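You operate a simulated robot arm through the tools that you are given. There is no shell and no other tool. Be economical: measure what you need, move in short steps, check, and stop when the job is done.

You run a simulated robot arm. Do the job below in one go: nothing can be reset, and whatever is moved stays where it is left.

## Task
Put things in order on the top of the check bench. At the end: the grey felt insert with green handle stands where the white packet (marked "DRY") stood; the silver black-band bottle is in the grey tray; the white packet stands where the silver black-band bottle stood; the red tape measure stands where the grey felt insert with green handle stood; whatever was shut is shut again. Leave all else as you found it, and nothing knocked over.

Only the result counts: the job must be done as asked and must still hold three seconds after the hand-in. Knocking over, shifting, dropping, spilling or breaking anything else fails it.

## Robot
A 7-joint arm with a two-finger parallel gripper, fixed in place. Base frame: the origin is at the foot of the arm, x ahead of it, y to its left, z up; the work surface is at about z = 0. Lengths are in m, angles in rad, forces in N, time in s.
With the tool pointing down near the work surface it reaches from about 0.24 to 0.62 m from the base axis. Its first joint turns from -1.152 to 1.152 rad. Payload 2.6 kg.
Tool frame: the origin (TCP) lies between the finger pads and is the grasp point; the fingertips stand 0.03 m ahead of it; z points along the fingers, y is the line along which they close. The gripper opens to 0.094 m. The fingers are 0.028 m wide and 0.01 m thick; the gripper's body (0.05 by 0.096 m) begins 0.055 m behind the TCP.
Orientation is told as [roll, pitch, yaw] about the base's x, y, z axes, in that order, counted from this pose: with the fingers straight down and closing along the base's y, the tool's x points along the base's -x, its y along +y and its z along -z.

## Interface
- The arm moves only by the tool drive_tool. Its arguments are lists of equal length, an entry for each row: "hand": the gripper command, from -1 (fully open) to 1 (shut), values between in proportion; "delta_pos": the shift along the tool's x, y, z in units of 150 mm (1.0 is 150 mm), a list of three; "turn": the turn, a rotation vector about the tool's x, y, z in units of 90 degrees (1.0 is 90 degrees), a list of three. In form: {"hand": [hand, ...], "delta_pos": [[dx, dy, dz], ...], "turn": [[ax, ay, az], ...]}. A call has 1 to 12 rows; each row is the pose to reach, as a shift and turn from the pose commanded when the call began, along the tool's axes at that moment. A call with a number of a shift or a turn outside -1 to 1 is refused whole. A row lasts 0.2 s, in which the tool goes at most 0.05 m and 0.15 rad; a call with a longer step from one row to the next is refused whole, and so is a gripper value outside its range. A pose out of reach is approached as far as the arm can. The call stops where the force on the tool passes 40 N (or 10 N more than at its start, if that is more) or the arm is blocked; 0.2 s more then pass. Each finger travels about 0.072 m/s and halts on what it meets, pressing with about 21 N; the grip force reading is that of the motor and also rises with nothing between the fingers. The clock runs only during rows and for 0.2 s after the last one: add rows that repeat a pose to give the fingers time. It gives the time, the measured TCP pose, the force on the tool (base axes), the opening and the grip force at its end, in the units of the frame above (readings bear some noise).
- Cameras (640 x 400 px; columns grow to the right, rows downward): "scene" is fixed at [0.0517, 0.4548, 0.5574]; the picture's right is [-0.55, -0.83, 0.00], its down [-0.54, 0.36, -0.76] and it looks along [0.64, -0.42, -0.65] (base axes); focal length 280 px, centre (320, 200). "wrist" rides on the gripper at [-0.037, 0, -0.058] in the tool frame; the picture's right is [0.00, -1.00, 0.00], its down [0.97, 0.00, -0.24] and it looks along [0.24, 0.00, 0.97] (tool axes); focal length 218 px, centre (320, 200).
- camera(camera): a new picture of that camera. It takes no simulated time.
- probe_pixels(camera, pixels): for up to 12 pixels [column, row] of the newest picture of that camera ("zoom" is the newest enlarged one), the place [x, y, z] in the base frame of the surface seen there, good to about 0.003 m. It takes no simulated time.
- enlarge(camera, box): a new picture of the part [left, top, right, bottom] of that camera's present view, enlarged. It takes no simulated time.
- finish_job(): hands the job in; it is judged then, once.

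Work in short steps. Measure before you move; look again where a grasp or a placing could have gone wrong, and mend it. You have 80 turns and 46 pictures in all, those below and enlarged ones among them. Open the gripper and draw the arm clear of the work before you hand the job in, unless the task says otherwise; then end with one line.

The tools are called after "Call:" as name(argument=value, ...) on one line, values as JSON. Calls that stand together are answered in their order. drive_tool: Moves the arm, as the interface text tells. Its arguments: {"type":"object","properties":{"hand":{"type":"array","items":{"type":"number"}},"delta_pos":{"type":"array","items":{"type":"array","items":{"type":"number"}}},"turn":{"type":"array","items":{"type":"array","items":{"type":"number"}}}},"required":["hand","delta_pos","turn"]} The other tools are called the same way: camera (camera) takes a picture; probe_pixels (camera, pixels) gives the place of the surface under pixels of a picture; enlarge (camera, box) takes an enlarged picture of a part of a camera's view; finish_job () hands the job in.

At the start:

```text
t: 0.0
eef_pos: [0.3448, 0.04, 0.3054]
ee_rot: [0.0, -0.001, 0.0]
contact_force: [0.1, -0.3, -0.5]
finger_gap: 0.0939
grip_force: 0.0
```

scene: 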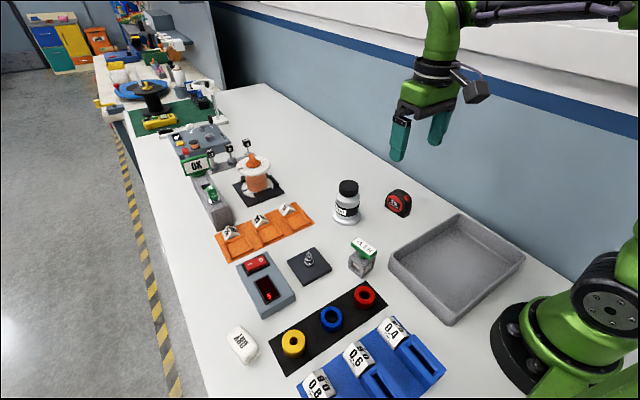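
wrist: 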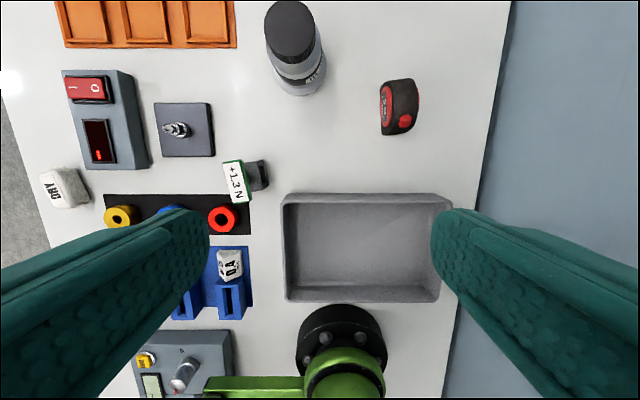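

I look closer at the bench objects before measuring.

Call:
enlarge(camera="scene", box=[220, 160, 460, 310])

Call:
enlarge(camera="scene", box=[200, 250, 440, 400])

Call:
enlarge(camera="scene", box=[100, 50, 340, 250])

```text
2.67 times, centred on (340, 235) of scene
```

zoom: 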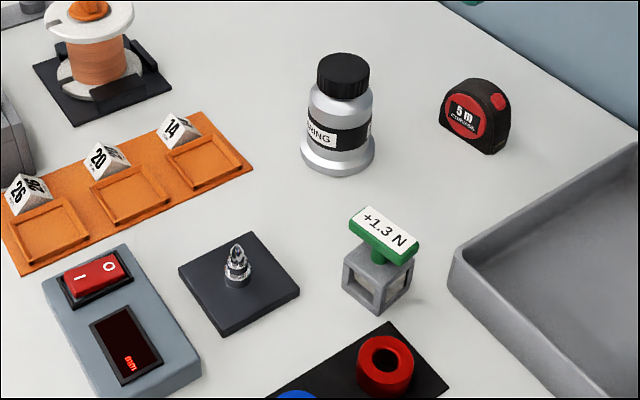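

```text
2.67 times, centred on (320, 325) of scene
```

zoom: 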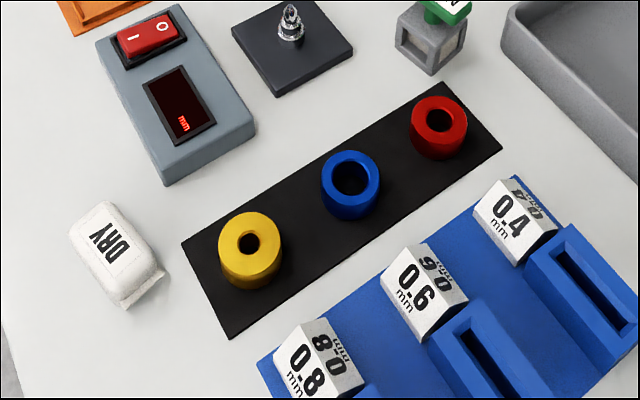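

```text
2.00 times, centred on (220, 150) of scene
```

zoom: 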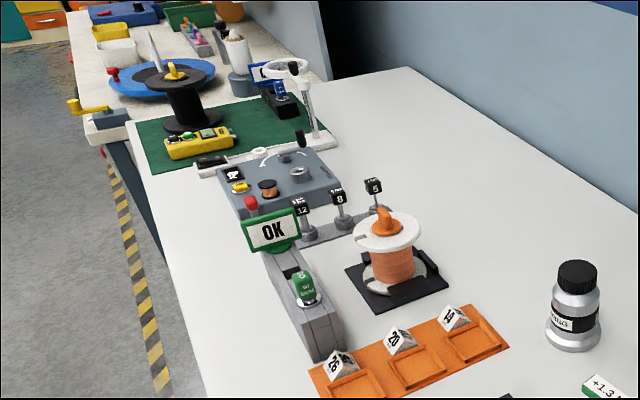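

I check the green items so as not to mistake the felt insert.

Call:
enlarge(camera="scene", box=[165, 140, 245, 240])

Call:
enlarge(camera="scene", box=[325, 220, 405, 290])

```text
4.00 times, centred on (205, 190) of scene
```

zoom: 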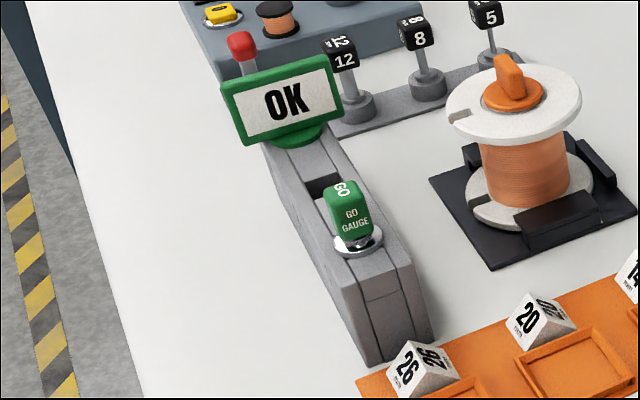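

```text
5.71 times, centred on (365, 255) of scene
```

zoom: 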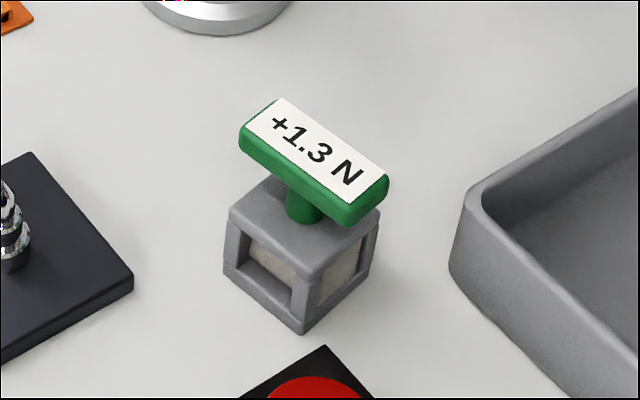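

The +1.3 N block is the felt insert (felt visible in the frame). Now I measure the insert from the zoom and the others from scene and wrist.

Call:
probe_pixels(camera="zoom", pixels=[[262, 110], [365, 185], [350, 220], [245, 155], [300, 330], [225, 270], [370, 268], [232, 208], [376, 220], [305, 275], [283, 98], [385, 180]])

Call:
probe_pixels(camera="wrist", pixels=[[62, 187], [82, 172], [88, 202], [52, 206], [40, 175], [292, 30], [300, 92], [398, 105], [381, 132], [415, 130], [416, 82], [383, 84]])

Call:
probe_pixels(camera="scene", pixels=[[348, 186], [345, 221], [335, 213], [358, 214], [397, 200], [412, 212], [386, 205], [404, 192], [229, 335], [243, 363], [262, 349], [240, 325]])

Call:
probe_pixels(camera="scene", pixels=[[455, 216], [523, 262], [455, 325], [390, 250], [455, 270], [458, 228], [508, 260], [455, 305], [405, 258], [348, 180], [348, 205], [246, 345]])

```text
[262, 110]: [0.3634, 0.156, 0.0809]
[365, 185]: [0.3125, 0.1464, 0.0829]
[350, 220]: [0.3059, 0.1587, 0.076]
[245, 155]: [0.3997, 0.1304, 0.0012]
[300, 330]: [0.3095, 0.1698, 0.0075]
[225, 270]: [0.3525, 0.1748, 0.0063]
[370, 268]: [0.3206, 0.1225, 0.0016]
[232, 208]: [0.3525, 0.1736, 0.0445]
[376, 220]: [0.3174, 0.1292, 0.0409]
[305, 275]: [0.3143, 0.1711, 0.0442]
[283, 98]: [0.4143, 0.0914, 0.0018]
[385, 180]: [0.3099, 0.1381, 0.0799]
```

```text
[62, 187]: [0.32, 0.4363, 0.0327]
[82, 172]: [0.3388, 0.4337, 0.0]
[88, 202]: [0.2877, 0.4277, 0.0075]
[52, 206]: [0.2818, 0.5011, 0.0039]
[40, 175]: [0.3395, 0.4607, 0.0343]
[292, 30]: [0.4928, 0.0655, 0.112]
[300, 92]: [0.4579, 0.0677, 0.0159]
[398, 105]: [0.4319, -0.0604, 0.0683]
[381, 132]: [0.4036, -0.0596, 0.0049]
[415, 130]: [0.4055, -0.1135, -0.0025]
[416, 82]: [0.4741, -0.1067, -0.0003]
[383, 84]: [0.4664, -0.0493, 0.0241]
```

```text
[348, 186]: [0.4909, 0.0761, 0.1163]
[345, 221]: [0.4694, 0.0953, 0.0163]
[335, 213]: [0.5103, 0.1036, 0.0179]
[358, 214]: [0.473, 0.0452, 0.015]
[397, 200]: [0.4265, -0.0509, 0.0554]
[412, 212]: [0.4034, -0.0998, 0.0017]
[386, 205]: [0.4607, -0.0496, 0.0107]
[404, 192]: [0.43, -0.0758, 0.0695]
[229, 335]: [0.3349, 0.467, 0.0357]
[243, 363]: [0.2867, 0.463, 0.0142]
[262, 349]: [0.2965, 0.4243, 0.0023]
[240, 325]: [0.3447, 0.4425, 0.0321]
```

```text
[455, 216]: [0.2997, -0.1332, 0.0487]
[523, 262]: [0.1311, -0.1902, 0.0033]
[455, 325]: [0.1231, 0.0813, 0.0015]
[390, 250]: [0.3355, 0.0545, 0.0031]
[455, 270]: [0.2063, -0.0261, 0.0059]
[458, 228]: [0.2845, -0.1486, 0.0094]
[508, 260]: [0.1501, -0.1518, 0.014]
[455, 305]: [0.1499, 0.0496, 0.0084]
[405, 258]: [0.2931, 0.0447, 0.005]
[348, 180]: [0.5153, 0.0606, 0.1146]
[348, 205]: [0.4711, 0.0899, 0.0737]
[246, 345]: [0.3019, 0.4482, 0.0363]
```

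The bottle centre is near (0.49, 0.07), height 0.117. I move over it to view it from above.

Call:
drive_tool(hand=[-1, -1, -1], delta_pos=[[-0.25, 0.07, 0.0], [-0.5, 0.15, 0.0], [-0.77, 0.2, 0.1]], turn=[[0, 0, 0], [0, 0, 0], [0, 0, 0]])

Call:
camera(camera="wrist")

```text
t: 0.8
eef_pos: [0.4608, 0.0696, 0.2915]
ee_rot: [0.0, 0.0, -0.001]
contact_force: [0.5, 0.3, 0.3]
finger_gap: 0.0942
grip_force: 0.0
```

```text
38 pictures are left
```

wrist: 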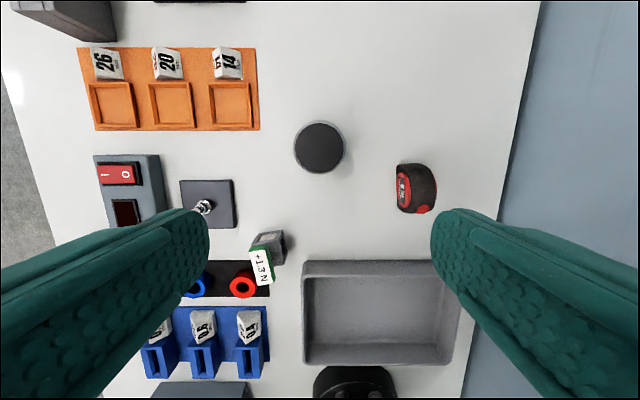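

The cap centre is at (319,147), nearly straight below the camera. I probe it, the tape corners and the insert.

Call:
probe_pixels(camera="wrist", pixels=[[319, 147], [297, 147], [341, 147], [319, 126], [319, 168], [410, 172], [430, 172], [402, 205], [418, 188], [428, 190], [432, 208], [410, 188]])

Call:
enlarge(camera="wrist", box=[230, 140, 450, 290])

```text
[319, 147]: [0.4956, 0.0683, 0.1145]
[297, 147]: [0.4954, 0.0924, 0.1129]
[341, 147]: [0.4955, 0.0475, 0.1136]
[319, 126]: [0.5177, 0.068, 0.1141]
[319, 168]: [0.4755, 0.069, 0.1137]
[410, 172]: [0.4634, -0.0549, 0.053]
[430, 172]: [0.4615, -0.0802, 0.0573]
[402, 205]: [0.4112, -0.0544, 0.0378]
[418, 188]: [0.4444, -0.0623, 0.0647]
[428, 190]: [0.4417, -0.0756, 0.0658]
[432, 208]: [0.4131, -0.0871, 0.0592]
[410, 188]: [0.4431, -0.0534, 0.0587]
```

```text
2.67 times, centred on (340, 215) of wrist
```

zoom: 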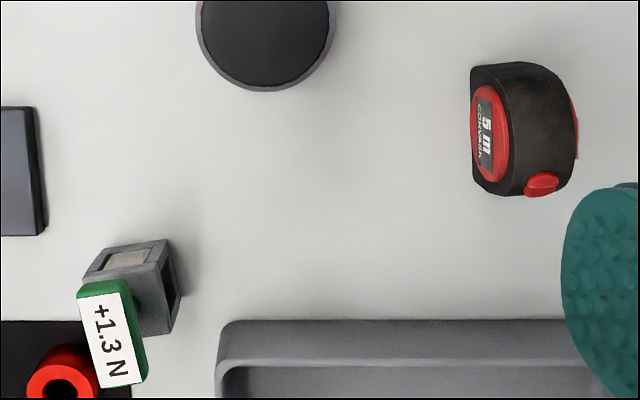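

Bottle axis is (0.4965, 0.069). I align over it and descend to z≈0.15 first.

Call:
drive_tool(hand=[-1, -1, -1, -1, -1], delta_pos=[[-0.241, -0.004, 0.0], [-0.241, -0.004, 0.3], [-0.241, -0.004, 0.6], [-0.241, -0.004, 0.9], [-0.241, -0.004, 0.9]], turn=[[0, 0, 0], [0, 0, 0], [0, 0, 0], [0, 0, 0], [0, 0, 0]])

Call:
camera(camera="scene")

```text
t: 2.0
eef_pos: [0.4971, 0.0689, 0.1558]
ee_rot: [-0.001, 0.0, 0.0]
contact_force: [0.0, -0.3, 0.5]
finger_gap: 0.094
grip_force: 0.0
```

```text
36 pictures are left
```

scene: 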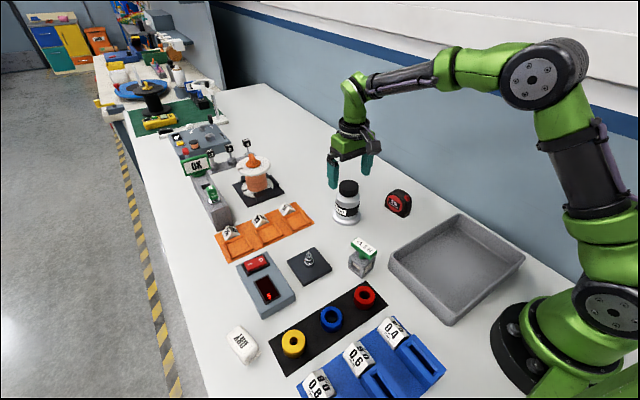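

Alignment looks right. I lower to z≈0.07 and close; the palm stays about 8 mm above the cap.

Call:
drive_tool(hand=[-1, -1, -1, 1, 1, 1, 1, 1], delta_pos=[[0, 0, 0.2], [0, 0, 0.4], [0, 0, 0.565], [0, 0, 0.565], [0, 0, 0.565], [0, 0, 0.565], [0, 0, 0.565], [0, 0, 0.565]], turn=[[0, 0, 0], [0, 0, 0], [0, 0, 0], [0, 0, 0], [0, 0, 0], [0, 0, 0], [0, 0, 0], [0, 0, 0]])

```text
t: 3.8
eef_pos: [0.4966, 0.0689, 0.0712]
ee_rot: [-0.002, 0.0, 0.0]
contact_force: [-0.4, 2.1, -0.1]
finger_gap: 0.0665
grip_force: 20.5
```

Bottle held (gap 0.0665). I lift 0.11 m and carry it toward the tray.

Call:
drive_tool(hand=[1, 1, 1, 1, 1, 1, 1, 1, 1, 1], delta_pos=[[0, 0, -0.1], [0, 0, -0.35], [0, 0, -0.6], [0, 0, -0.8], [0.2, -0.1, -0.8], [0.4, -0.25, -0.8], [0.6, -0.4, -0.8], [0.8, -0.6, -0.8], [1.0, -0.8, -0.8], [1.0, -0.8, -0.8]], turn=[[0, 0, 0], [0, 0, 0], [0, 0, 0], [0, 0, 0], [0, 0, 0], [0, 0, 0], [0, 0, 0], [0, 0, 0], [0, 0, 0], [0, 0, 0]])

Call:
camera(camera="wrist")

Call:
camera(camera="scene")

```text
t: 6.0
eef_pos: [0.3468, -0.0514, 0.1903]
ee_rot: [0.001, 0.0, 0.001]
contact_force: [0.4, -0.1, -10.0]
finger_gap: 0.0665
grip_force: 21.1
```

```text
35 pictures are left
```

wrist: 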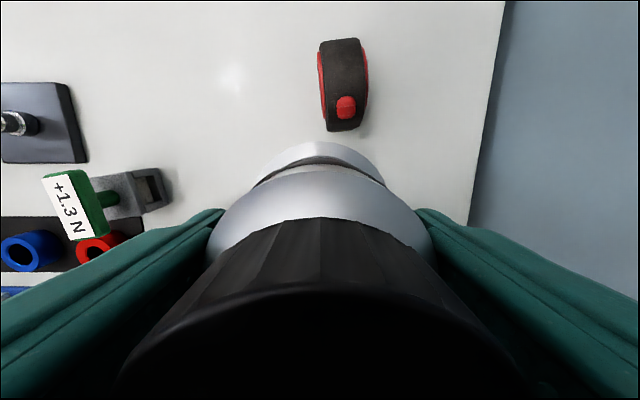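

```text
34 pictures are left
```

scene: 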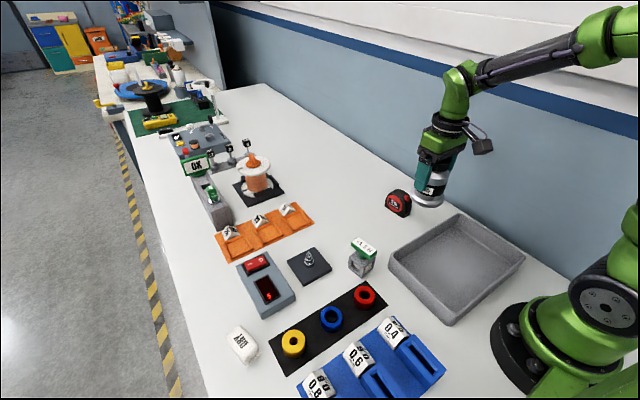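

I measure the tray's rim and floor edges before lowering.

Call:
enlarge(camera="scene", box=[380, 205, 530, 330])

Call:
probe_pixels(camera="scene", pixels=[[425, 233], [428, 238], [432, 243], [440, 250], [445, 230], [400, 262], [420, 280], [475, 240], [470, 260], [430, 260]])

```text
3.20 times, centred on (455, 268) of scene
```

zoom: 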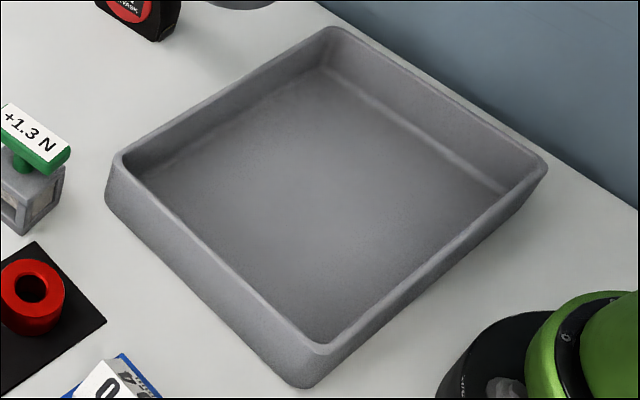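

```text
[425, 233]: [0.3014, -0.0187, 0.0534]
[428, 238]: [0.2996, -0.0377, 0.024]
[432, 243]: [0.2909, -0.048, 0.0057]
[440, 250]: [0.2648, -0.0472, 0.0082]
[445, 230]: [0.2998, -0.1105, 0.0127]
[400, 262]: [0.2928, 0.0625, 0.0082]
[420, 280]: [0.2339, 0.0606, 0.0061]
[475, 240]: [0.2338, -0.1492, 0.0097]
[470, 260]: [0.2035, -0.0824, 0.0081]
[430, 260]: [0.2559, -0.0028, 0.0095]
```

Floor spans x≈0.15–0.29 at z≈0.007. I move above (0.245, −0.07) and check the pose.

Call:
drive_tool(hand=[1, 1, 1, 1, 1, 1, 1], delta_pos=[[0.2, -0.04, 0], [0.4, -0.08, 0], [0.6, -0.124, 0], [0.679, -0.124, 0], [0.679, -0.124, 0.2], [0.679, -0.124, 0.4], [0.679, -0.124, 0.4]], turn=[[0, 0, 0], [0, 0, 0], [0, 0, 0], [0, 0, 0], [0, 0, 0], [0, 0, 0], [0, 0, 0]])

Call:
enlarge(camera="scene", box=[340, 120, 580, 330])

```text
t: 7.6
eef_pos: [0.2443, -0.0693, 0.1304]
ee_rot: [0.001, 0.001, -0.001]
contact_force: [-0.5, -1.3, -9.5]
finger_gap: 0.0664
grip_force: 20.7
```

```text
1.90 times, centred on (460, 225) of scene
```

zoom: 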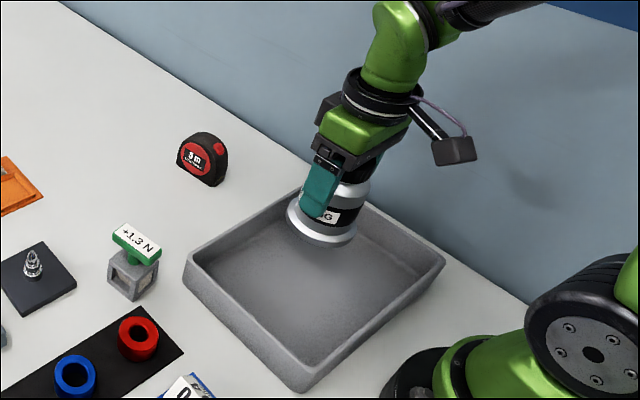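

Bottle hangs inside the tray area. I lower in small steps until about 2 mm above the expected contact.

Call:
drive_tool(hand=[1, 1, 1, 1, 1], delta_pos=[[0, 0, 0.15], [0, 0, 0.25], [0, 0, 0.3], [0, 0, 0.335], [0, 0, 0.335]], turn=[[0, 0, 0], [0, 0, 0], [0, 0, 0], [0, 0, 0], [0, 0, 0]])

```text
t: 8.8
eef_pos: [0.2452, -0.0688, 0.0811]
ee_rot: [-0.001, 0.0, 0.001]
contact_force: [-0.1, 0.3, -8.6]
finger_gap: 0.0661
grip_force: 20.7
```

Still unsupported (−8.6 N). I creep down further.

Call:
drive_tool(hand=[1, 1, 1, 1], delta_pos=[[0, 0, 0.01], [0, 0, 0.02], [0, 0, 0.027], [0, 0, 0.027]], turn=[[0, 0, 0], [0, 0, 0], [0, 0, 0], [0, 0, 0]])

```text
t: 9.8
eef_pos: [0.2447, -0.0697, 0.0773]
ee_rot: [0.0, -0.003, -0.001]
contact_force: [-1.2, 0.3, 17.4]
finger_gap: 0.0663
grip_force: 21.4
```

Contact with the tray floor (+17 N). I open and retreat straight up.

Call:
drive_tool(hand=[-1, -1, -1, -1, -1, -1, -1, -1], delta_pos=[[0, 0, -0.01], [0, 0, -0.01], [0, 0, -0.01], [0, 0, -0.2], [0, 0, -0.4], [0, 0, -0.7], [0, 0, -1.0], [0, 0, -1.0]], turn=[[0, 0, 0], [0, 0, 0], [0, 0, 0], [0, 0, 0], [0, 0, 0], [0, 0, 0], [0, 0, 0], [0, 0, 0]])

Call:
camera(camera="scene")

```text
t: 11.6
eef_pos: [0.2449, -0.07, 0.2273]
ee_rot: [-0.001, 0.001, 0.001]
contact_force: [-1.1, -0.8, -0.4]
finger_gap: 0.0938
grip_force: 0.2
```

```text
31 pictures are left
```

scene: 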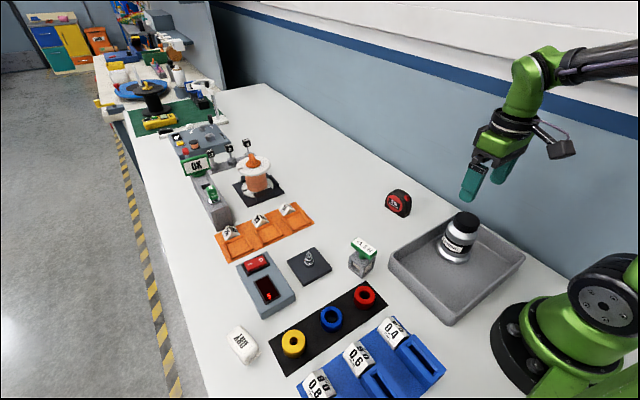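

Bottle stands in the tray. Now I travel over to the packet at about (0.31, 0.455), in stages.

Call:
drive_tool(hand=[-1, -1, -1, -1], delta_pos=[[-0.1, 0.25, -0.2], [-0.15, 0.5, -0.3], [-0.2, 0.75, -0.4], [-0.3, 1.0, -0.4]], turn=[[0, 0, 0], [0, 0, 0], [0, 0, 0], [0, 0, 0]])

Call:
drive_tool(hand=[-1, -1, -1, -1], delta_pos=[[0, 0.25, 0], [0, 0.5, 0], [0, 0.75, 0], [0, 1.0, 0]], turn=[[0, 0, 0], [0, 0, 0], [0, 0, 0], [0, 0, 0]])

Call:
drive_tool(hand=[-1, -1, -1, -1, -1], delta_pos=[[0, 0.25, 0], [0, 0.5, 0], [0, 0.75, 0], [0, 1.0, 0], [0, 1.0, 0]], turn=[[0, 0, 0], [0, 0, 0], [0, 0, 0], [0, 0, 0], [0, 0, 0]])

Call:
camera(camera="wrist")

```text
refused: row 1 steps farther than a row can; nothing moved
```

```text
t: 12.6
eef_pos: [0.2439, 0.0806, 0.2266]
ee_rot: [0.0, -0.001, -0.002]
contact_force: [-0.5, 0.3, 0.6]
finger_gap: 0.0941
grip_force: 0.0
```

```text
t: 13.8
eef_pos: [0.2436, 0.2309, 0.2271]
ee_rot: [0.001, 0.0, 0.0]
contact_force: [-0.9, 0.2, 0.0]
finger_gap: 0.094
grip_force: 0.1
```

```text
30 pictures are left
```

wrist: 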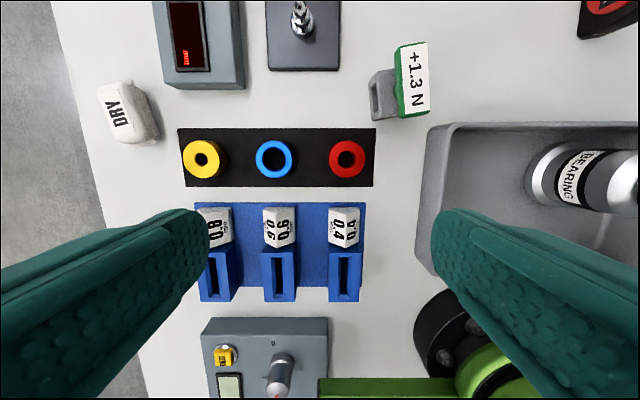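

One leg was refused but the rest went fine. I continue to over the packet, rising slightly.

Call:
drive_tool(hand=[-1, -1, -1, -1, -1], delta_pos=[[-0.05, 0.25, -0.05], [-0.1, 0.5, -0.1], [-0.15, 0.75, -0.15], [-0.24, 1.0, -0.2], [-0.24, 1.0, -0.2]], turn=[[0, 0, 0], [0, 0, 0], [0, 0, 0], [0, 0, 0], [0, 0, 0]])

Call:
drive_tool(hand=[-1, -1, -1], delta_pos=[[0, 0.25, 0], [0, 0.45, 0], [0, 0.45, 0]], turn=[[0, 0, 0], [0, 0, 0], [0, 0, 0]])

Call:
camera(camera="wrist")

Call:
enlarge(camera="wrist", box=[260, 100, 420, 200])

```text
t: 15.0
eef_pos: [0.2803, 0.3801, 0.2563]
ee_rot: [-0.001, 0.0, -0.001]
contact_force: [-0.1, 0.5, 0.0]
finger_gap: 0.0939
grip_force: 0.0
```

```text
t: 15.8
eef_pos: [0.2795, 0.4479, 0.2567]
ee_rot: [0.0, 0.0, 0.001]
contact_force: [0.2, 0.2, 0.0]
finger_gap: 0.0939
grip_force: 0.0
```

```text
29 pictures are left
```

wrist: 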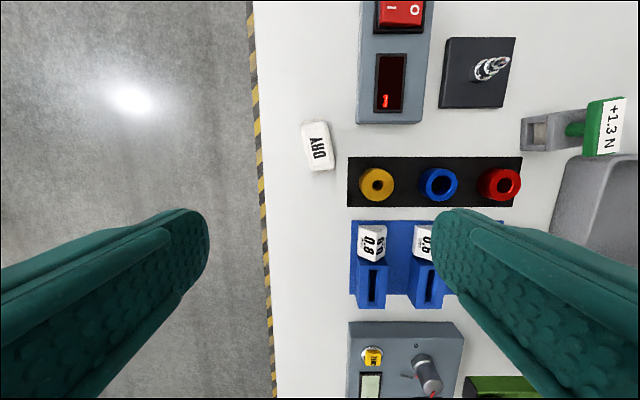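

```text
4.00 times, centred on (340, 150) of wrist
```

zoom: 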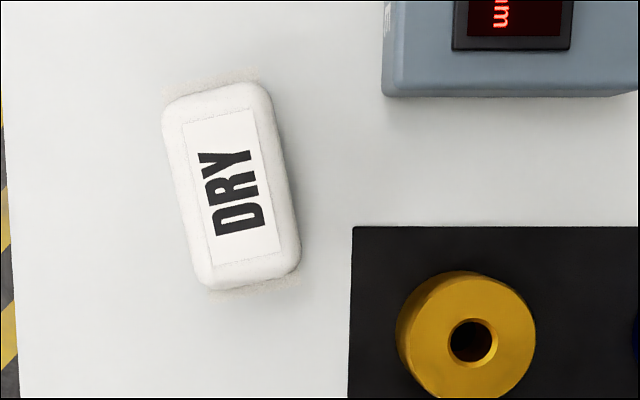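

The packet's long axis is tilted about 0.19 rad from x. I probe its edges and corners in the zoom.

Call:
probe_pixels(camera="zoom", pixels=[[232, 186], [182, 115], [258, 98], [205, 270], [285, 260], [180, 190], [280, 180], [218, 95], [245, 275], [260, 150], [200, 200]])

```text
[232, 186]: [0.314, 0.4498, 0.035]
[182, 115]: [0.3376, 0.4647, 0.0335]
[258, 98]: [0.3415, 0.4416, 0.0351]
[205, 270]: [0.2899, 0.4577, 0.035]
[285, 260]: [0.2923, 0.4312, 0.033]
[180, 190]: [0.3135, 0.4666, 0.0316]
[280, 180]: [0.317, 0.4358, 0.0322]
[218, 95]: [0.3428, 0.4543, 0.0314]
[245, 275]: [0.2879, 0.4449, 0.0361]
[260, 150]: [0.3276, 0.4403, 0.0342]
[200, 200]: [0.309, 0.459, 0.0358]
```

Centre (0.315, 0.450), yaw ≈0.18, top 0.036. I align above it with the turn.

Call:
drive_tool(hand=[-1, -1, -1, -1, -1], delta_pos=[[-0.1, 0.015, 0.1], [-0.235, 0.015, 0.3], [-0.235, 0.015, 0.6], [-0.235, 0.015, 0.9], [-0.235, 0.015, 0.9]], turn=[[0, 0, -0.06], [0, 0, -0.1146], [0, 0, -0.1146], [0, 0, -0.1146], [0, 0, -0.1146]])

Call:
camera(camera="wrist")

```text
t: 17.0
eef_pos: [0.3152, 0.4501, 0.1224]
ee_rot: [0.001, 0.001, 0.18]
contact_force: [0.5, 0.5, 0.1]
finger_gap: 0.0938
grip_force: 0.1
```

```text
27 pictures are left
```

wrist: 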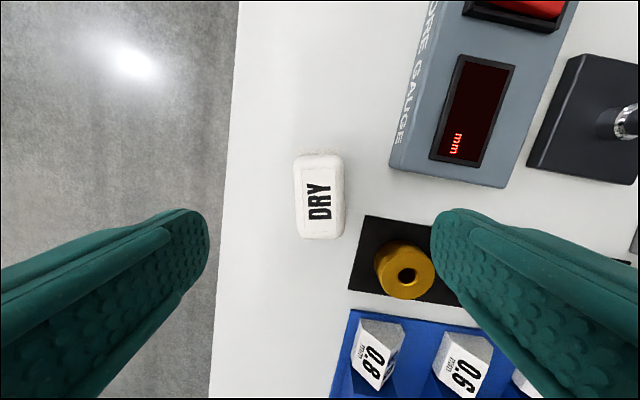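

Alignment is good. I check the clearance of the right finger's landing zone (about (0.325, 0.394)) to the mat and gauge.

Call:
probe_pixels(camera="wrist", pixels=[[365, 218], [392, 166], [405, 250], [400, 222], [440, 222], [378, 262]])

```text
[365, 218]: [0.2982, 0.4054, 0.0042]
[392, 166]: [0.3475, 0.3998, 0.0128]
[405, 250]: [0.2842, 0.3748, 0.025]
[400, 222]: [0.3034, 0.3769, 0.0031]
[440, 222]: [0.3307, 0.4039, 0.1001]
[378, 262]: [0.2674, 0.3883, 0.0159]
```

Clear, but I narrow the opening to ~0.064 for more margin, then descend and grip.

Call:
drive_tool(hand=[-0.35, -0.35, -0.35, -0.35, -0.35, 1, 1, 1, 1, 1], delta_pos=[[0, 0, 0.1], [0, 0, 0.25], [0, 0, 0.4], [0, 0, 0.5], [0, 0, 0.585], [0, 0, 0.585], [0, 0, 0.585], [0, 0, 0.585], [0, 0, 0.585], [0, 0, 0.585]], turn=[[0, 0, 0], [0, 0, 0], [0, 0, 0], [0, 0, 0], [0, 0, 0], [0, 0, 0], [0, 0, 0], [0, 0, 0], [0, 0, 0], [0, 0, 0]])

Call:
enlarge(camera="scene", box=[150, 260, 370, 400])

```text
t: 19.2
eef_pos: [0.3164, 0.4505, 0.0328]
ee_rot: [0.0, 0.001, 0.18]
contact_force: [-0.1, -0.2, -0.3]
finger_gap: 0.0396
grip_force: 21.0
```

```text
2.86 times, centred on (260, 330) of scene
```

zoom: 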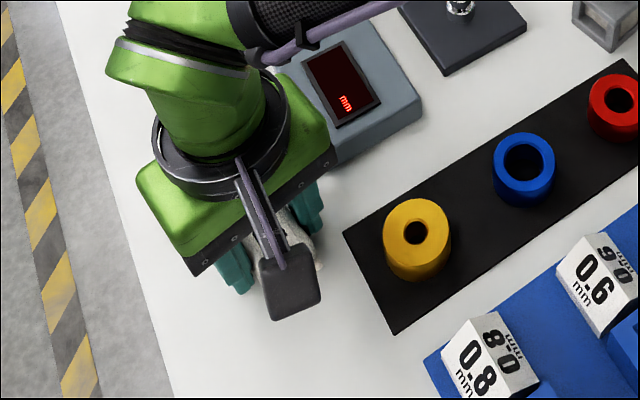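

Gripped at 0.0396. I lift 0.15 m, then carry toward the bottle's old spot in three legs.

Call:
drive_tool(hand=[1, 1, 1, 1, 1, 1], delta_pos=[[0, 0, -0.1], [0, 0, -0.3], [0, 0, -0.55], [0, 0, -0.8], [0, 0, -1.0], [0, 0, -1.0]], turn=[[0, 0, 0], [0, 0, 0], [0, 0, 0], [0, 0, 0], [0, 0, 0], [0, 0, 0]])

Call:
drive_tool(hand=[1, 1, 1, 1, 1], delta_pos=[[-0.06, -0.226, 0], [-0.12, -0.453, 0], [-0.18, -0.68, 0], [-0.243, -0.906, 0], [-0.243, -0.906, 0]], turn=[[0, 0, 0], [0, 0, 0], [0, 0, 0], [0, 0, 0], [0, 0, 0]])

Call:
drive_tool(hand=[1, 1, 1, 1, 1], delta_pos=[[-0.06, -0.226, 0], [-0.12, -0.453, 0], [-0.18, -0.68, 0], [-0.243, -0.906, 0], [-0.243, -0.906, 0]], turn=[[0, 0, 0], [0, 0, 0], [0, 0, 0], [0, 0, 0], [0, 0, 0]])

Call:
drive_tool(hand=[1, 1, 1, 1, 1, 1], delta_pos=[[-0.06, -0.226, 0], [-0.12, -0.453, 0], [-0.18, -0.68, 0], [-0.243, -0.906, 0], [-0.243, -0.906, 0], [-0.243, -0.906, 0]], turn=[[0, 0, 0], [0, 0, 0], [0, 0, 0], [0, 0, 0], [0, 0, 0], [0, 0, 0]])

Call:
camera(camera="wrist")

Call:
camera(camera="scene")

```text
t: 20.6
eef_pos: [0.3166, 0.4492, 0.1844]
ee_rot: [0.001, -0.001, 0.18]
contact_force: [-1.0, -0.2, -0.2]
finger_gap: 0.0396
grip_force: 21.1
```

```text
t: 21.8
eef_pos: [0.3762, 0.324, 0.1838]
ee_rot: [-0.001, 0.0, 0.181]
contact_force: [-0.1, 0.9, 0.0]
finger_gap: 0.0397
grip_force: 21.6
```

```text
t: 23.0
eef_pos: [0.436, 0.1963, 0.1843]
ee_rot: [-0.001, -0.001, 0.18]
contact_force: [0.2, -0.2, -0.3]
finger_gap: 0.0397
grip_force: 21.1
```

```text
t: 24.4
eef_pos: [0.4956, 0.0674, 0.1848]
ee_rot: [0.0, 0.0, 0.179]
contact_force: [-1.5, -0.2, -0.9]
finger_gap: 0.0396
grip_force: 21.1
```

```text
25 pictures are left
```

wrist: 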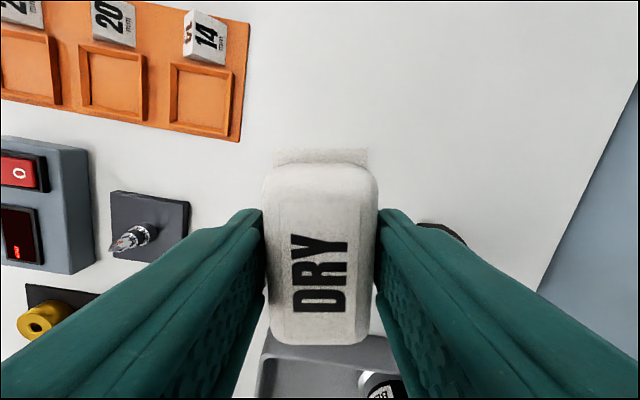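

```text
24 pictures are left
```

scene: 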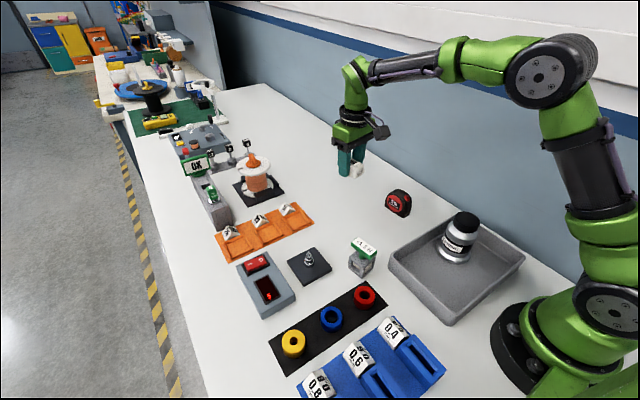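

Over the old bottle spot. I lower by the same 0.15 m.

Call:
drive_tool(hand=[1, 1, 1, 1, 1, 1, 1], delta_pos=[[-0.005, 0.006, 0.25], [-0.005, 0.006, 0.5], [-0.005, 0.006, 0.7], [-0.005, 0.006, 0.85], [-0.005, 0.006, 0.95], [-0.005, 0.006, 1.0], [-0.005, 0.006, 1.0]], turn=[[0, 0, 0], [0, 0, 0], [0, 0, 0], [0, 0, 0], [0, 0, 0], [0, 0, 0], [0, 0, 0]])

```text
t: 26.0
eef_pos: [0.4966, 0.0689, 0.0325]
ee_rot: [0.001, 0.0, 0.179]
contact_force: [0.1, -0.6, -0.3]
finger_gap: 0.0396
grip_force: 21.1
```

At grasp height. I open moderately and rise.

Call:
drive_tool(hand=[-0.4, -0.4, -0.4, -0.4, -0.4, -1, -1, -1], delta_pos=[[0, 0, 0], [0, 0, 0], [0, 0, 0], [0, 0, -0.2], [0, 0, -0.4], [0, 0, -0.7], [0, 0, -1.0], [0, 0, -1.0]], turn=[[0, 0, 0], [0, 0, 0], [0, 0, 0], [0, 0, 0], [0, 0, 0], [0, 0, 0], [0, 0, 0], [0, 0, 0]])

Call:
camera(camera="wrist")

```text
t: 27.8
eef_pos: [0.4965, 0.0706, 0.1839]
ee_rot: [-0.002, 0.0, 0.18]
contact_force: [-0.3, -0.5, 0.0]
finger_gap: 0.0939
grip_force: 0.2
```

```text
23 pictures are left
```

wrist: 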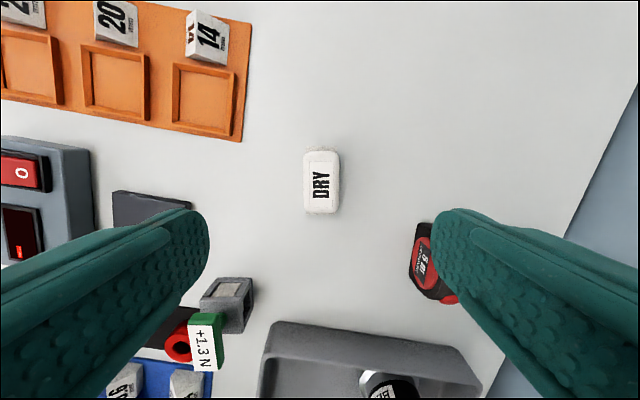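

Packet stands on the old bottle spot. Now I move over the felt insert, unwinding the yaw.

Call:
drive_tool(hand=[-1, -1, -1, -1, -1, -1], delta_pos=[[0.15, 0.1, -0.15], [0.35, 0.25, -0.3], [0.55, 0.4, -0.4], [0.78, 0.55, -0.5], [1.0, 0.73, -0.5], [1.0, 0.73, -0.5]], turn=[[0, 0, 0.05], [0, 0, 0.1146], [0, 0, 0.1146], [0, 0, 0.1146], [0, 0, 0.1146], [0, 0, 0.1146]])

Call:
camera(camera="wrist")

Call:
enlarge(camera="wrist", box=[260, 100, 420, 200])

```text
t: 29.2
eef_pos: [0.3285, 0.1514, 0.2585]
ee_rot: [0.0, -0.001, 0.001]
contact_force: [-0.9, 0.8, -0.8]
finger_gap: 0.0939
grip_force: 0.2
```

```text
22 pictures are left
```

wrist: 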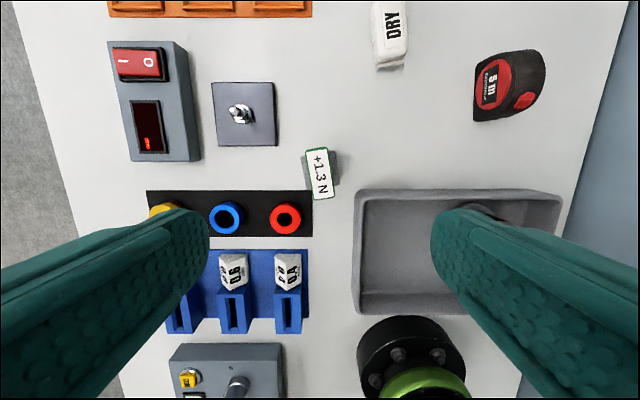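

```text
4.00 times, centred on (340, 150) of wrist
```

zoom: 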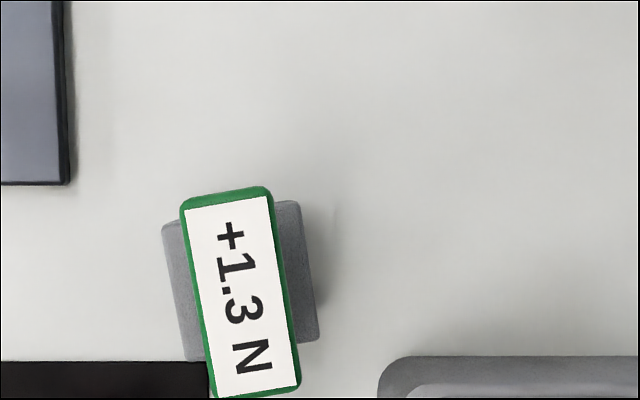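

Bar tilt ≈0.14 rad in the same sense as before. I probe its corners and the block.

Call:
probe_pixels(camera="zoom", pixels=[[240, 290], [190, 215], [264, 195], [216, 385], [292, 378], [175, 240], [290, 220], [312, 330], [195, 290], [280, 285], [230, 195], [254, 388]])

```text
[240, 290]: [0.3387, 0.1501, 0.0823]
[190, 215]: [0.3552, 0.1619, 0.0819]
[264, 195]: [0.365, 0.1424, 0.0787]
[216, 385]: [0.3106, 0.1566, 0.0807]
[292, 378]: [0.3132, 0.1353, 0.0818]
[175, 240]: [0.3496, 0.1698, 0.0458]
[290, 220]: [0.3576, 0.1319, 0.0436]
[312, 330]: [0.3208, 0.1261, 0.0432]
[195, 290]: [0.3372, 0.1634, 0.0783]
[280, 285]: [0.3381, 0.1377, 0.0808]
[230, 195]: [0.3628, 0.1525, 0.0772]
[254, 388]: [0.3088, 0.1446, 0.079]
```

Bar centre (0.3367, 0.149), yaw 0.145, top 0.082. I align and descend to z≈0.13, then look.

Call:
drive_tool(hand=[-1, -1, -1, -1, -1], delta_pos=[[-0.055, -0.016, 0.2], [-0.055, -0.016, 0.4], [-0.055, -0.016, 0.65], [-0.055, -0.016, 0.857], [-0.055, -0.016, 0.857]], turn=[[0, 0, -0.05], [0, 0, -0.0923], [0, 0, -0.0923], [0, 0, -0.0923], [0, 0, -0.0923]])

Call:
camera(camera="wrist")

```text
t: 30.4
eef_pos: [0.3378, 0.1476, 0.1303]
ee_rot: [0.001, -0.001, 0.146]
contact_force: [-0.1, 0.8, 0.1]
finger_gap: 0.094
grip_force: 0.0
```

```text
20 pictures are left
```

wrist: 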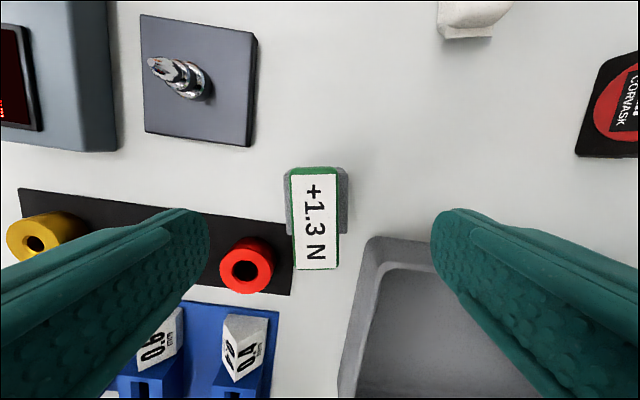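

Bar centre at col 315 means ≈2 mm toward +y. I correct, lower to z≈0.079 and grip the handle.

Call:
drive_tool(hand=[-1, -1, -1, 1, 1, 1, 1, 1, 1], delta_pos=[[0, 0.014, 0.15], [0, 0.014, 0.27], [0, 0.014, 0.342], [0, 0.014, 0.342], [0, 0.014, 0.342], [0, 0.014, 0.342], [0, 0.014, 0.342], [0, 0.014, 0.342], [0, 0.014, 0.342]], turn=[[0, 0, 0], [0, 0, 0], [0, 0, 0], [0, 0, 0], [0, 0, 0], [0, 0, 0], [0, 0, 0], [0, 0, 0], [0, 0, 0]])

Call:
enlarge(camera="scene", box=[290, 190, 430, 300])

```text
t: 32.4
eef_pos: [0.3382, 0.1504, 0.0805]
ee_rot: [0.0, 0.001, 0.144]
contact_force: [1.1, 0.4, 0.5]
finger_gap: 0.0301
grip_force: 21.2
```

```text
3.64 times, centred on (360, 245) of scene
```

zoom: 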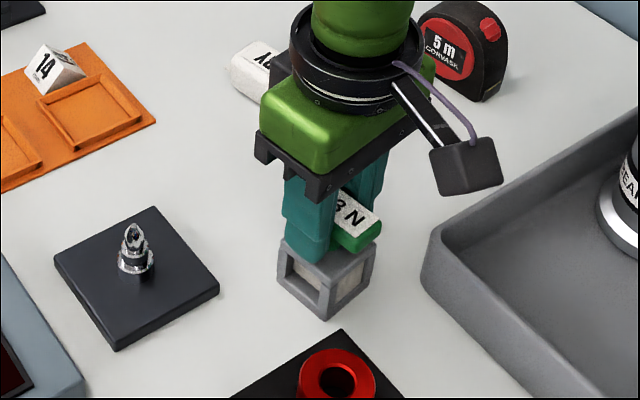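

Handle gripped (0.030). I lift 0.12 m and carry to the packet's old spot (0.315, 0.450).

Call:
drive_tool(hand=[1, 1, 1, 1, 1, 1], delta_pos=[[0, 0, -0.1], [0, 0, -0.3], [0, 0, -0.5], [0, 0, -0.7], [0, 0, -0.8], [0, 0, -0.8]], turn=[[0, 0, 0], [0, 0, 0], [0, 0, 0], [0, 0, 0], [0, 0, 0], [0, 0, 0]])

Call:
drive_tool(hand=[1, 1, 1, 1, 1, 1], delta_pos=[[-0.015, 0.15, 0], [-0.025, 0.35, 0], [-0.04, 0.6, 0], [-0.06, 0.85, 0], [-0.0725, 1.0, 0], [-0.0725, 1.0, 0]], turn=[[0, 0, 0], [0, 0, 0], [0, 0, 0], [0, 0, 0], [0, 0, 0], [0, 0, 0]])

Call:
drive_tool(hand=[1, 1, 1, 1, 1, 1], delta_pos=[[-0.015, 0.15, 0], [-0.025, 0.35, 0], [-0.04, 0.6, 0], [-0.06, 0.85, 0], [-0.0725, 1.0, 0], [-0.0725, 1.0, 0]], turn=[[0, 0, 0], [0, 0, 0], [0, 0, 0], [0, 0, 0], [0, 0, 0], [0, 0, 0]])

Call:
camera(camera="scene")

Call:
camera(camera="wrist")

```text
t: 33.8
eef_pos: [0.3374, 0.1497, 0.1991]
ee_rot: [-0.001, 0.0, 0.145]
contact_force: [-0.1, -0.4, -0.9]
finger_gap: 0.0298
grip_force: 20.6
```

```text
t: 35.2
eef_pos: [0.326, 0.3001, 0.1983]
ee_rot: [0.001, 0.001, 0.143]
contact_force: [0.8, -0.2, -1.8]
finger_gap: 0.0299
grip_force: 20.7
```

```text
t: 36.6
eef_pos: [0.3157, 0.4519, 0.199]
ee_rot: [-0.002, -0.001, 0.144]
contact_force: [0.3, 0.5, -1.2]
finger_gap: 0.0299
grip_force: 21.1
```

```text
18 pictures are left
```

scene: 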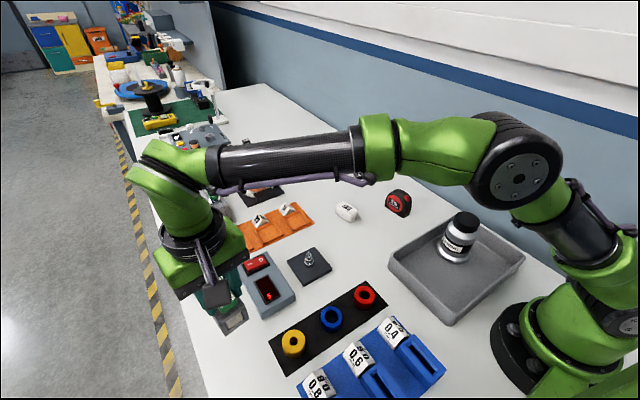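

```text
17 pictures are left
```

wrist: 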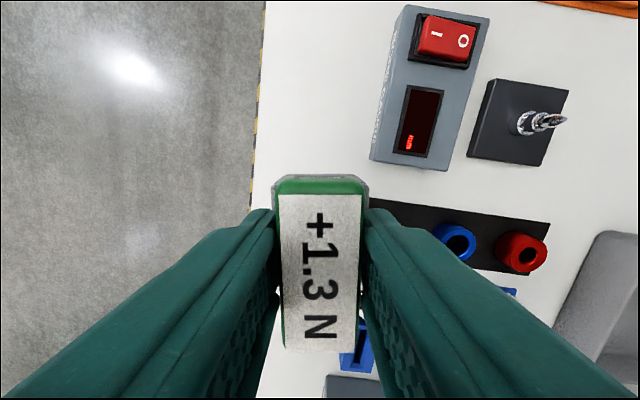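

In place above (0.316, 0.451). I lower by nearly the lift height.

Call:
drive_tool(hand=[1, 1, 1, 1, 1, 1], delta_pos=[[0, 0, 0.2], [0, 0, 0.45], [0, 0, 0.65], [0, 0, 0.74], [0, 0, 0.795], [0, 0, 0.795]], turn=[[0, 0, 0], [0, 0, 0], [0, 0, 0], [0, 0, 0], [0, 0, 0], [0, 0, 0]])

Call:
drive_tool(hand=[1, 1, 1], delta_pos=[[0, 0, 0.005], [0, 0, 0.008], [0, 0, 0.008]], turn=[[0, 0, 0], [0, 0, 0], [0, 0, 0]])

```text
t: 38.0
eef_pos: [0.3165, 0.4501, 0.0796]
ee_rot: [0.001, 0.0, 0.145]
contact_force: [-1.4, 0.4, -1.0]
finger_gap: 0.03
grip_force: 21.4
```

```text
t: 38.8
eef_pos: [0.3161, 0.4501, 0.0784]
ee_rot: [0.002, -0.003, 0.144]
contact_force: [0.1, -2.3, 5.0]
finger_gap: 0.0299
grip_force: 21.1
```

Contact (+5 N). I release and go up.

Call:
drive_tool(hand=[-1, -1, -1, -1, -1, -1, -1, -1, -1], delta_pos=[[0, 0, -0.005], [0, 0, -0.005], [0, 0, -0.005], [0, 0, -0.005], [0, 0, -0.2], [0, 0, -0.4], [0, 0, -0.7], [0, 0, -1.0], [0, 0, -1.0]], turn=[[0, 0, 0], [0, 0, 0], [0, 0, 0], [0, 0, 0], [0, 0, 0], [0, 0, 0], [0, 0, 0], [0, 0, 0], [0, 0, 0]])

Call:
camera(camera="wrist")

```text
t: 40.8
eef_pos: [0.3154, 0.451, 0.23]
ee_rot: [-0.001, -0.001, 0.144]
contact_force: [-0.3, 0.1, -0.5]
finger_gap: 0.0936
grip_force: 0.1
```

```text
16 pictures are left
```

wrist: 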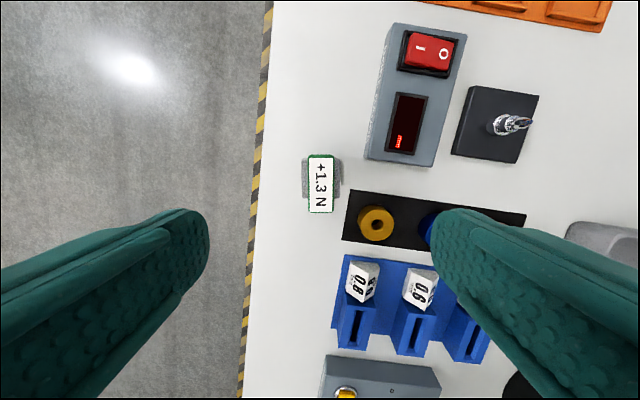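

Insert stands at the packet's old spot. I travel to the tape measure.

Call:
drive_tool(hand=[-1, -1, -1, -1], delta_pos=[[-0.01, -0.25, 0], [-0.02, -0.5, 0], [-0.03, -0.75, 0], [-0.04, -1.0, 0]], turn=[[0, 0, 0], [0, 0, 0], [0, 0, 0], [0, 0, 0]])

Call:
drive_tool(hand=[-1, -1, -1, -1], delta_pos=[[-0.01, -0.25, 0], [-0.02, -0.5, 0], [-0.03, -0.75, 0], [-0.04, -1.0, 0]], turn=[[0, 0, 0], [0, 0, 0], [0, 0, 0], [0, 0, 0]])

Call:
drive_tool(hand=[-1, -1, -1, -1], delta_pos=[[-0.01, -0.25, 0], [-0.02, -0.5, 0], [-0.03, -0.75, 0], [-0.04, -1.0, 0]], turn=[[0, 0, 0], [0, 0, 0], [0, 0, 0], [0, 0, 0]])

Call:
drive_tool(hand=[-1, -1, -1], delta_pos=[[0, -0.25, -0.1], [0, -0.5, -0.1], [0, -0.5, -0.1]], turn=[[0, 0, 0.046], [0, 0, 0.0923], [0, 0, 0.0923]])

Call:
camera(camera="wrist")

Call:
enlarge(camera="wrist", box=[260, 100, 420, 200])

```text
t: 41.8
eef_pos: [0.3427, 0.3028, 0.2292]
ee_rot: [0.0, 0.001, 0.147]
contact_force: [0.5, 0.3, 0.5]
finger_gap: 0.094
grip_force: 0.0
```

```text
t: 42.8
eef_pos: [0.3704, 0.1548, 0.2276]
ee_rot: [0.001, 0.002, 0.146]
contact_force: [0.5, 0.8, -0.2]
finger_gap: 0.0937
grip_force: 0.1
```

```text
t: 43.8
eef_pos: [0.3981, 0.0069, 0.229]
ee_rot: [0.001, 0.0, 0.146]
contact_force: [-0.6, -0.7, -0.9]
finger_gap: 0.0939
grip_force: 0.0
```

```text
t: 44.6
eef_pos: [0.4097, -0.0654, 0.243]
ee_rot: [-0.001, 0.0, -0.001]
contact_force: [-0.8, 0.3, -0.2]
finger_gap: 0.094
grip_force: 0.2
```

```text
15 pictures are left
```

wrist: 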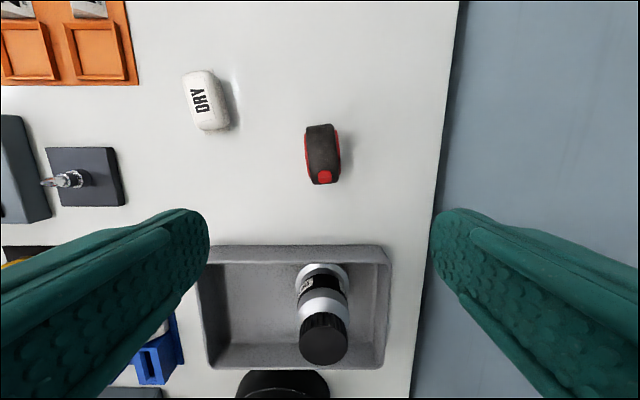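

```text
4.00 times, centred on (340, 150) of wrist
```

zoom: 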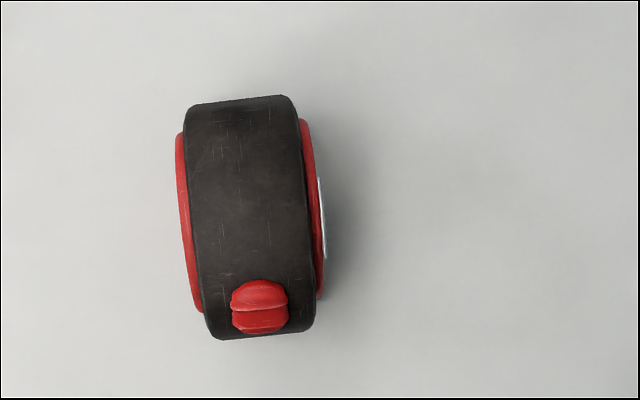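

Tape upright, yaw ≈0.09, thickness ~0.04. I probe it.

Call:
probe_pixels(camera="zoom", pixels=[[250, 215], [195, 210], [305, 210], [238, 105], [262, 330], [183, 200], [318, 260], [245, 160], [200, 110], [290, 105], [255, 290], [250, 250]])

```text
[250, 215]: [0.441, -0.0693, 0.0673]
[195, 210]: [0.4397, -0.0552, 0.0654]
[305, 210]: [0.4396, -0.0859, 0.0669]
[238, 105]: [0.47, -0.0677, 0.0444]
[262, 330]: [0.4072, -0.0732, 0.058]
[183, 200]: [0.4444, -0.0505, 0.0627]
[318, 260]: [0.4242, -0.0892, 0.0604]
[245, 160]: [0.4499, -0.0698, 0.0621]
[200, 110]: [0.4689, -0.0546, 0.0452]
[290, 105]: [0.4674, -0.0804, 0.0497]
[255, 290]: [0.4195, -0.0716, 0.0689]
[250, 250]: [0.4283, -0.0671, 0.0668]
```

Centre about (0.437, −0.070). I align with yaw 0.09 and drop to z≈0.12, then look.

Call:
drive_tool(hand=[-1, -1, -1, -1, -1], delta_pos=[[-0.1, -0.02, 0.2], [-0.183, -0.03, 0.4], [-0.183, -0.03, 0.65], [-0.183, -0.03, 0.82], [-0.183, -0.03, 0.82]], turn=[[0, 0, -0.03], [0, 0, -0.0573], [0, 0, -0.0573], [0, 0, -0.0573], [0, 0, -0.0573]])

Call:
camera(camera="wrist")

```text
t: 45.8
eef_pos: [0.4365, -0.0704, 0.1204]
ee_rot: [0.001, 0.0, 0.091]
contact_force: [0.3, 0.5, -0.4]
finger_gap: 0.0942
grip_force: 0.1
```

```text
13 pictures are left
```

wrist: 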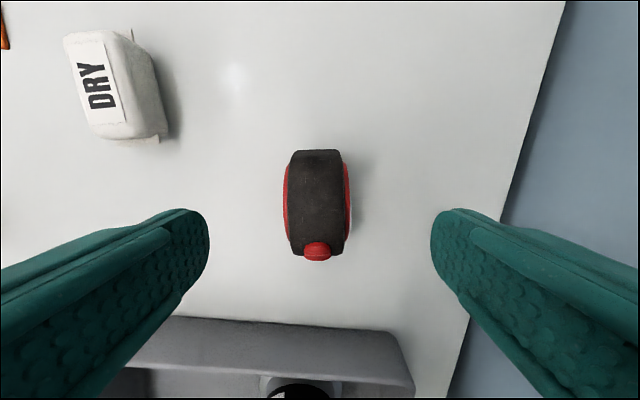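

Centred (col ≈318). I descend to z≈0.036 and grip.

Call:
drive_tool(hand=[-1, -1, -1, -1, 1, 1, 1, 1, 1], delta_pos=[[0, 0, 0.15], [0, 0, 0.35], [0, 0, 0.5], [0, 0, 0.563], [0, 0, 0.563], [0, 0, 0.563], [0, 0, 0.563], [0, 0, 0.563], [0, 0, 0.563]], turn=[[0, 0, 0], [0, 0, 0], [0, 0, 0], [0, 0, 0], [0, 0, 0], [0, 0, 0], [0, 0, 0], [0, 0, 0], [0, 0, 0]])

```text
t: 47.8
eef_pos: [0.4366, -0.0703, 0.0371]
ee_rot: [0.001, 0.002, 0.092]
contact_force: [-0.4, 0.4, -0.3]
finger_gap: 0.0361
grip_force: 20.8
```

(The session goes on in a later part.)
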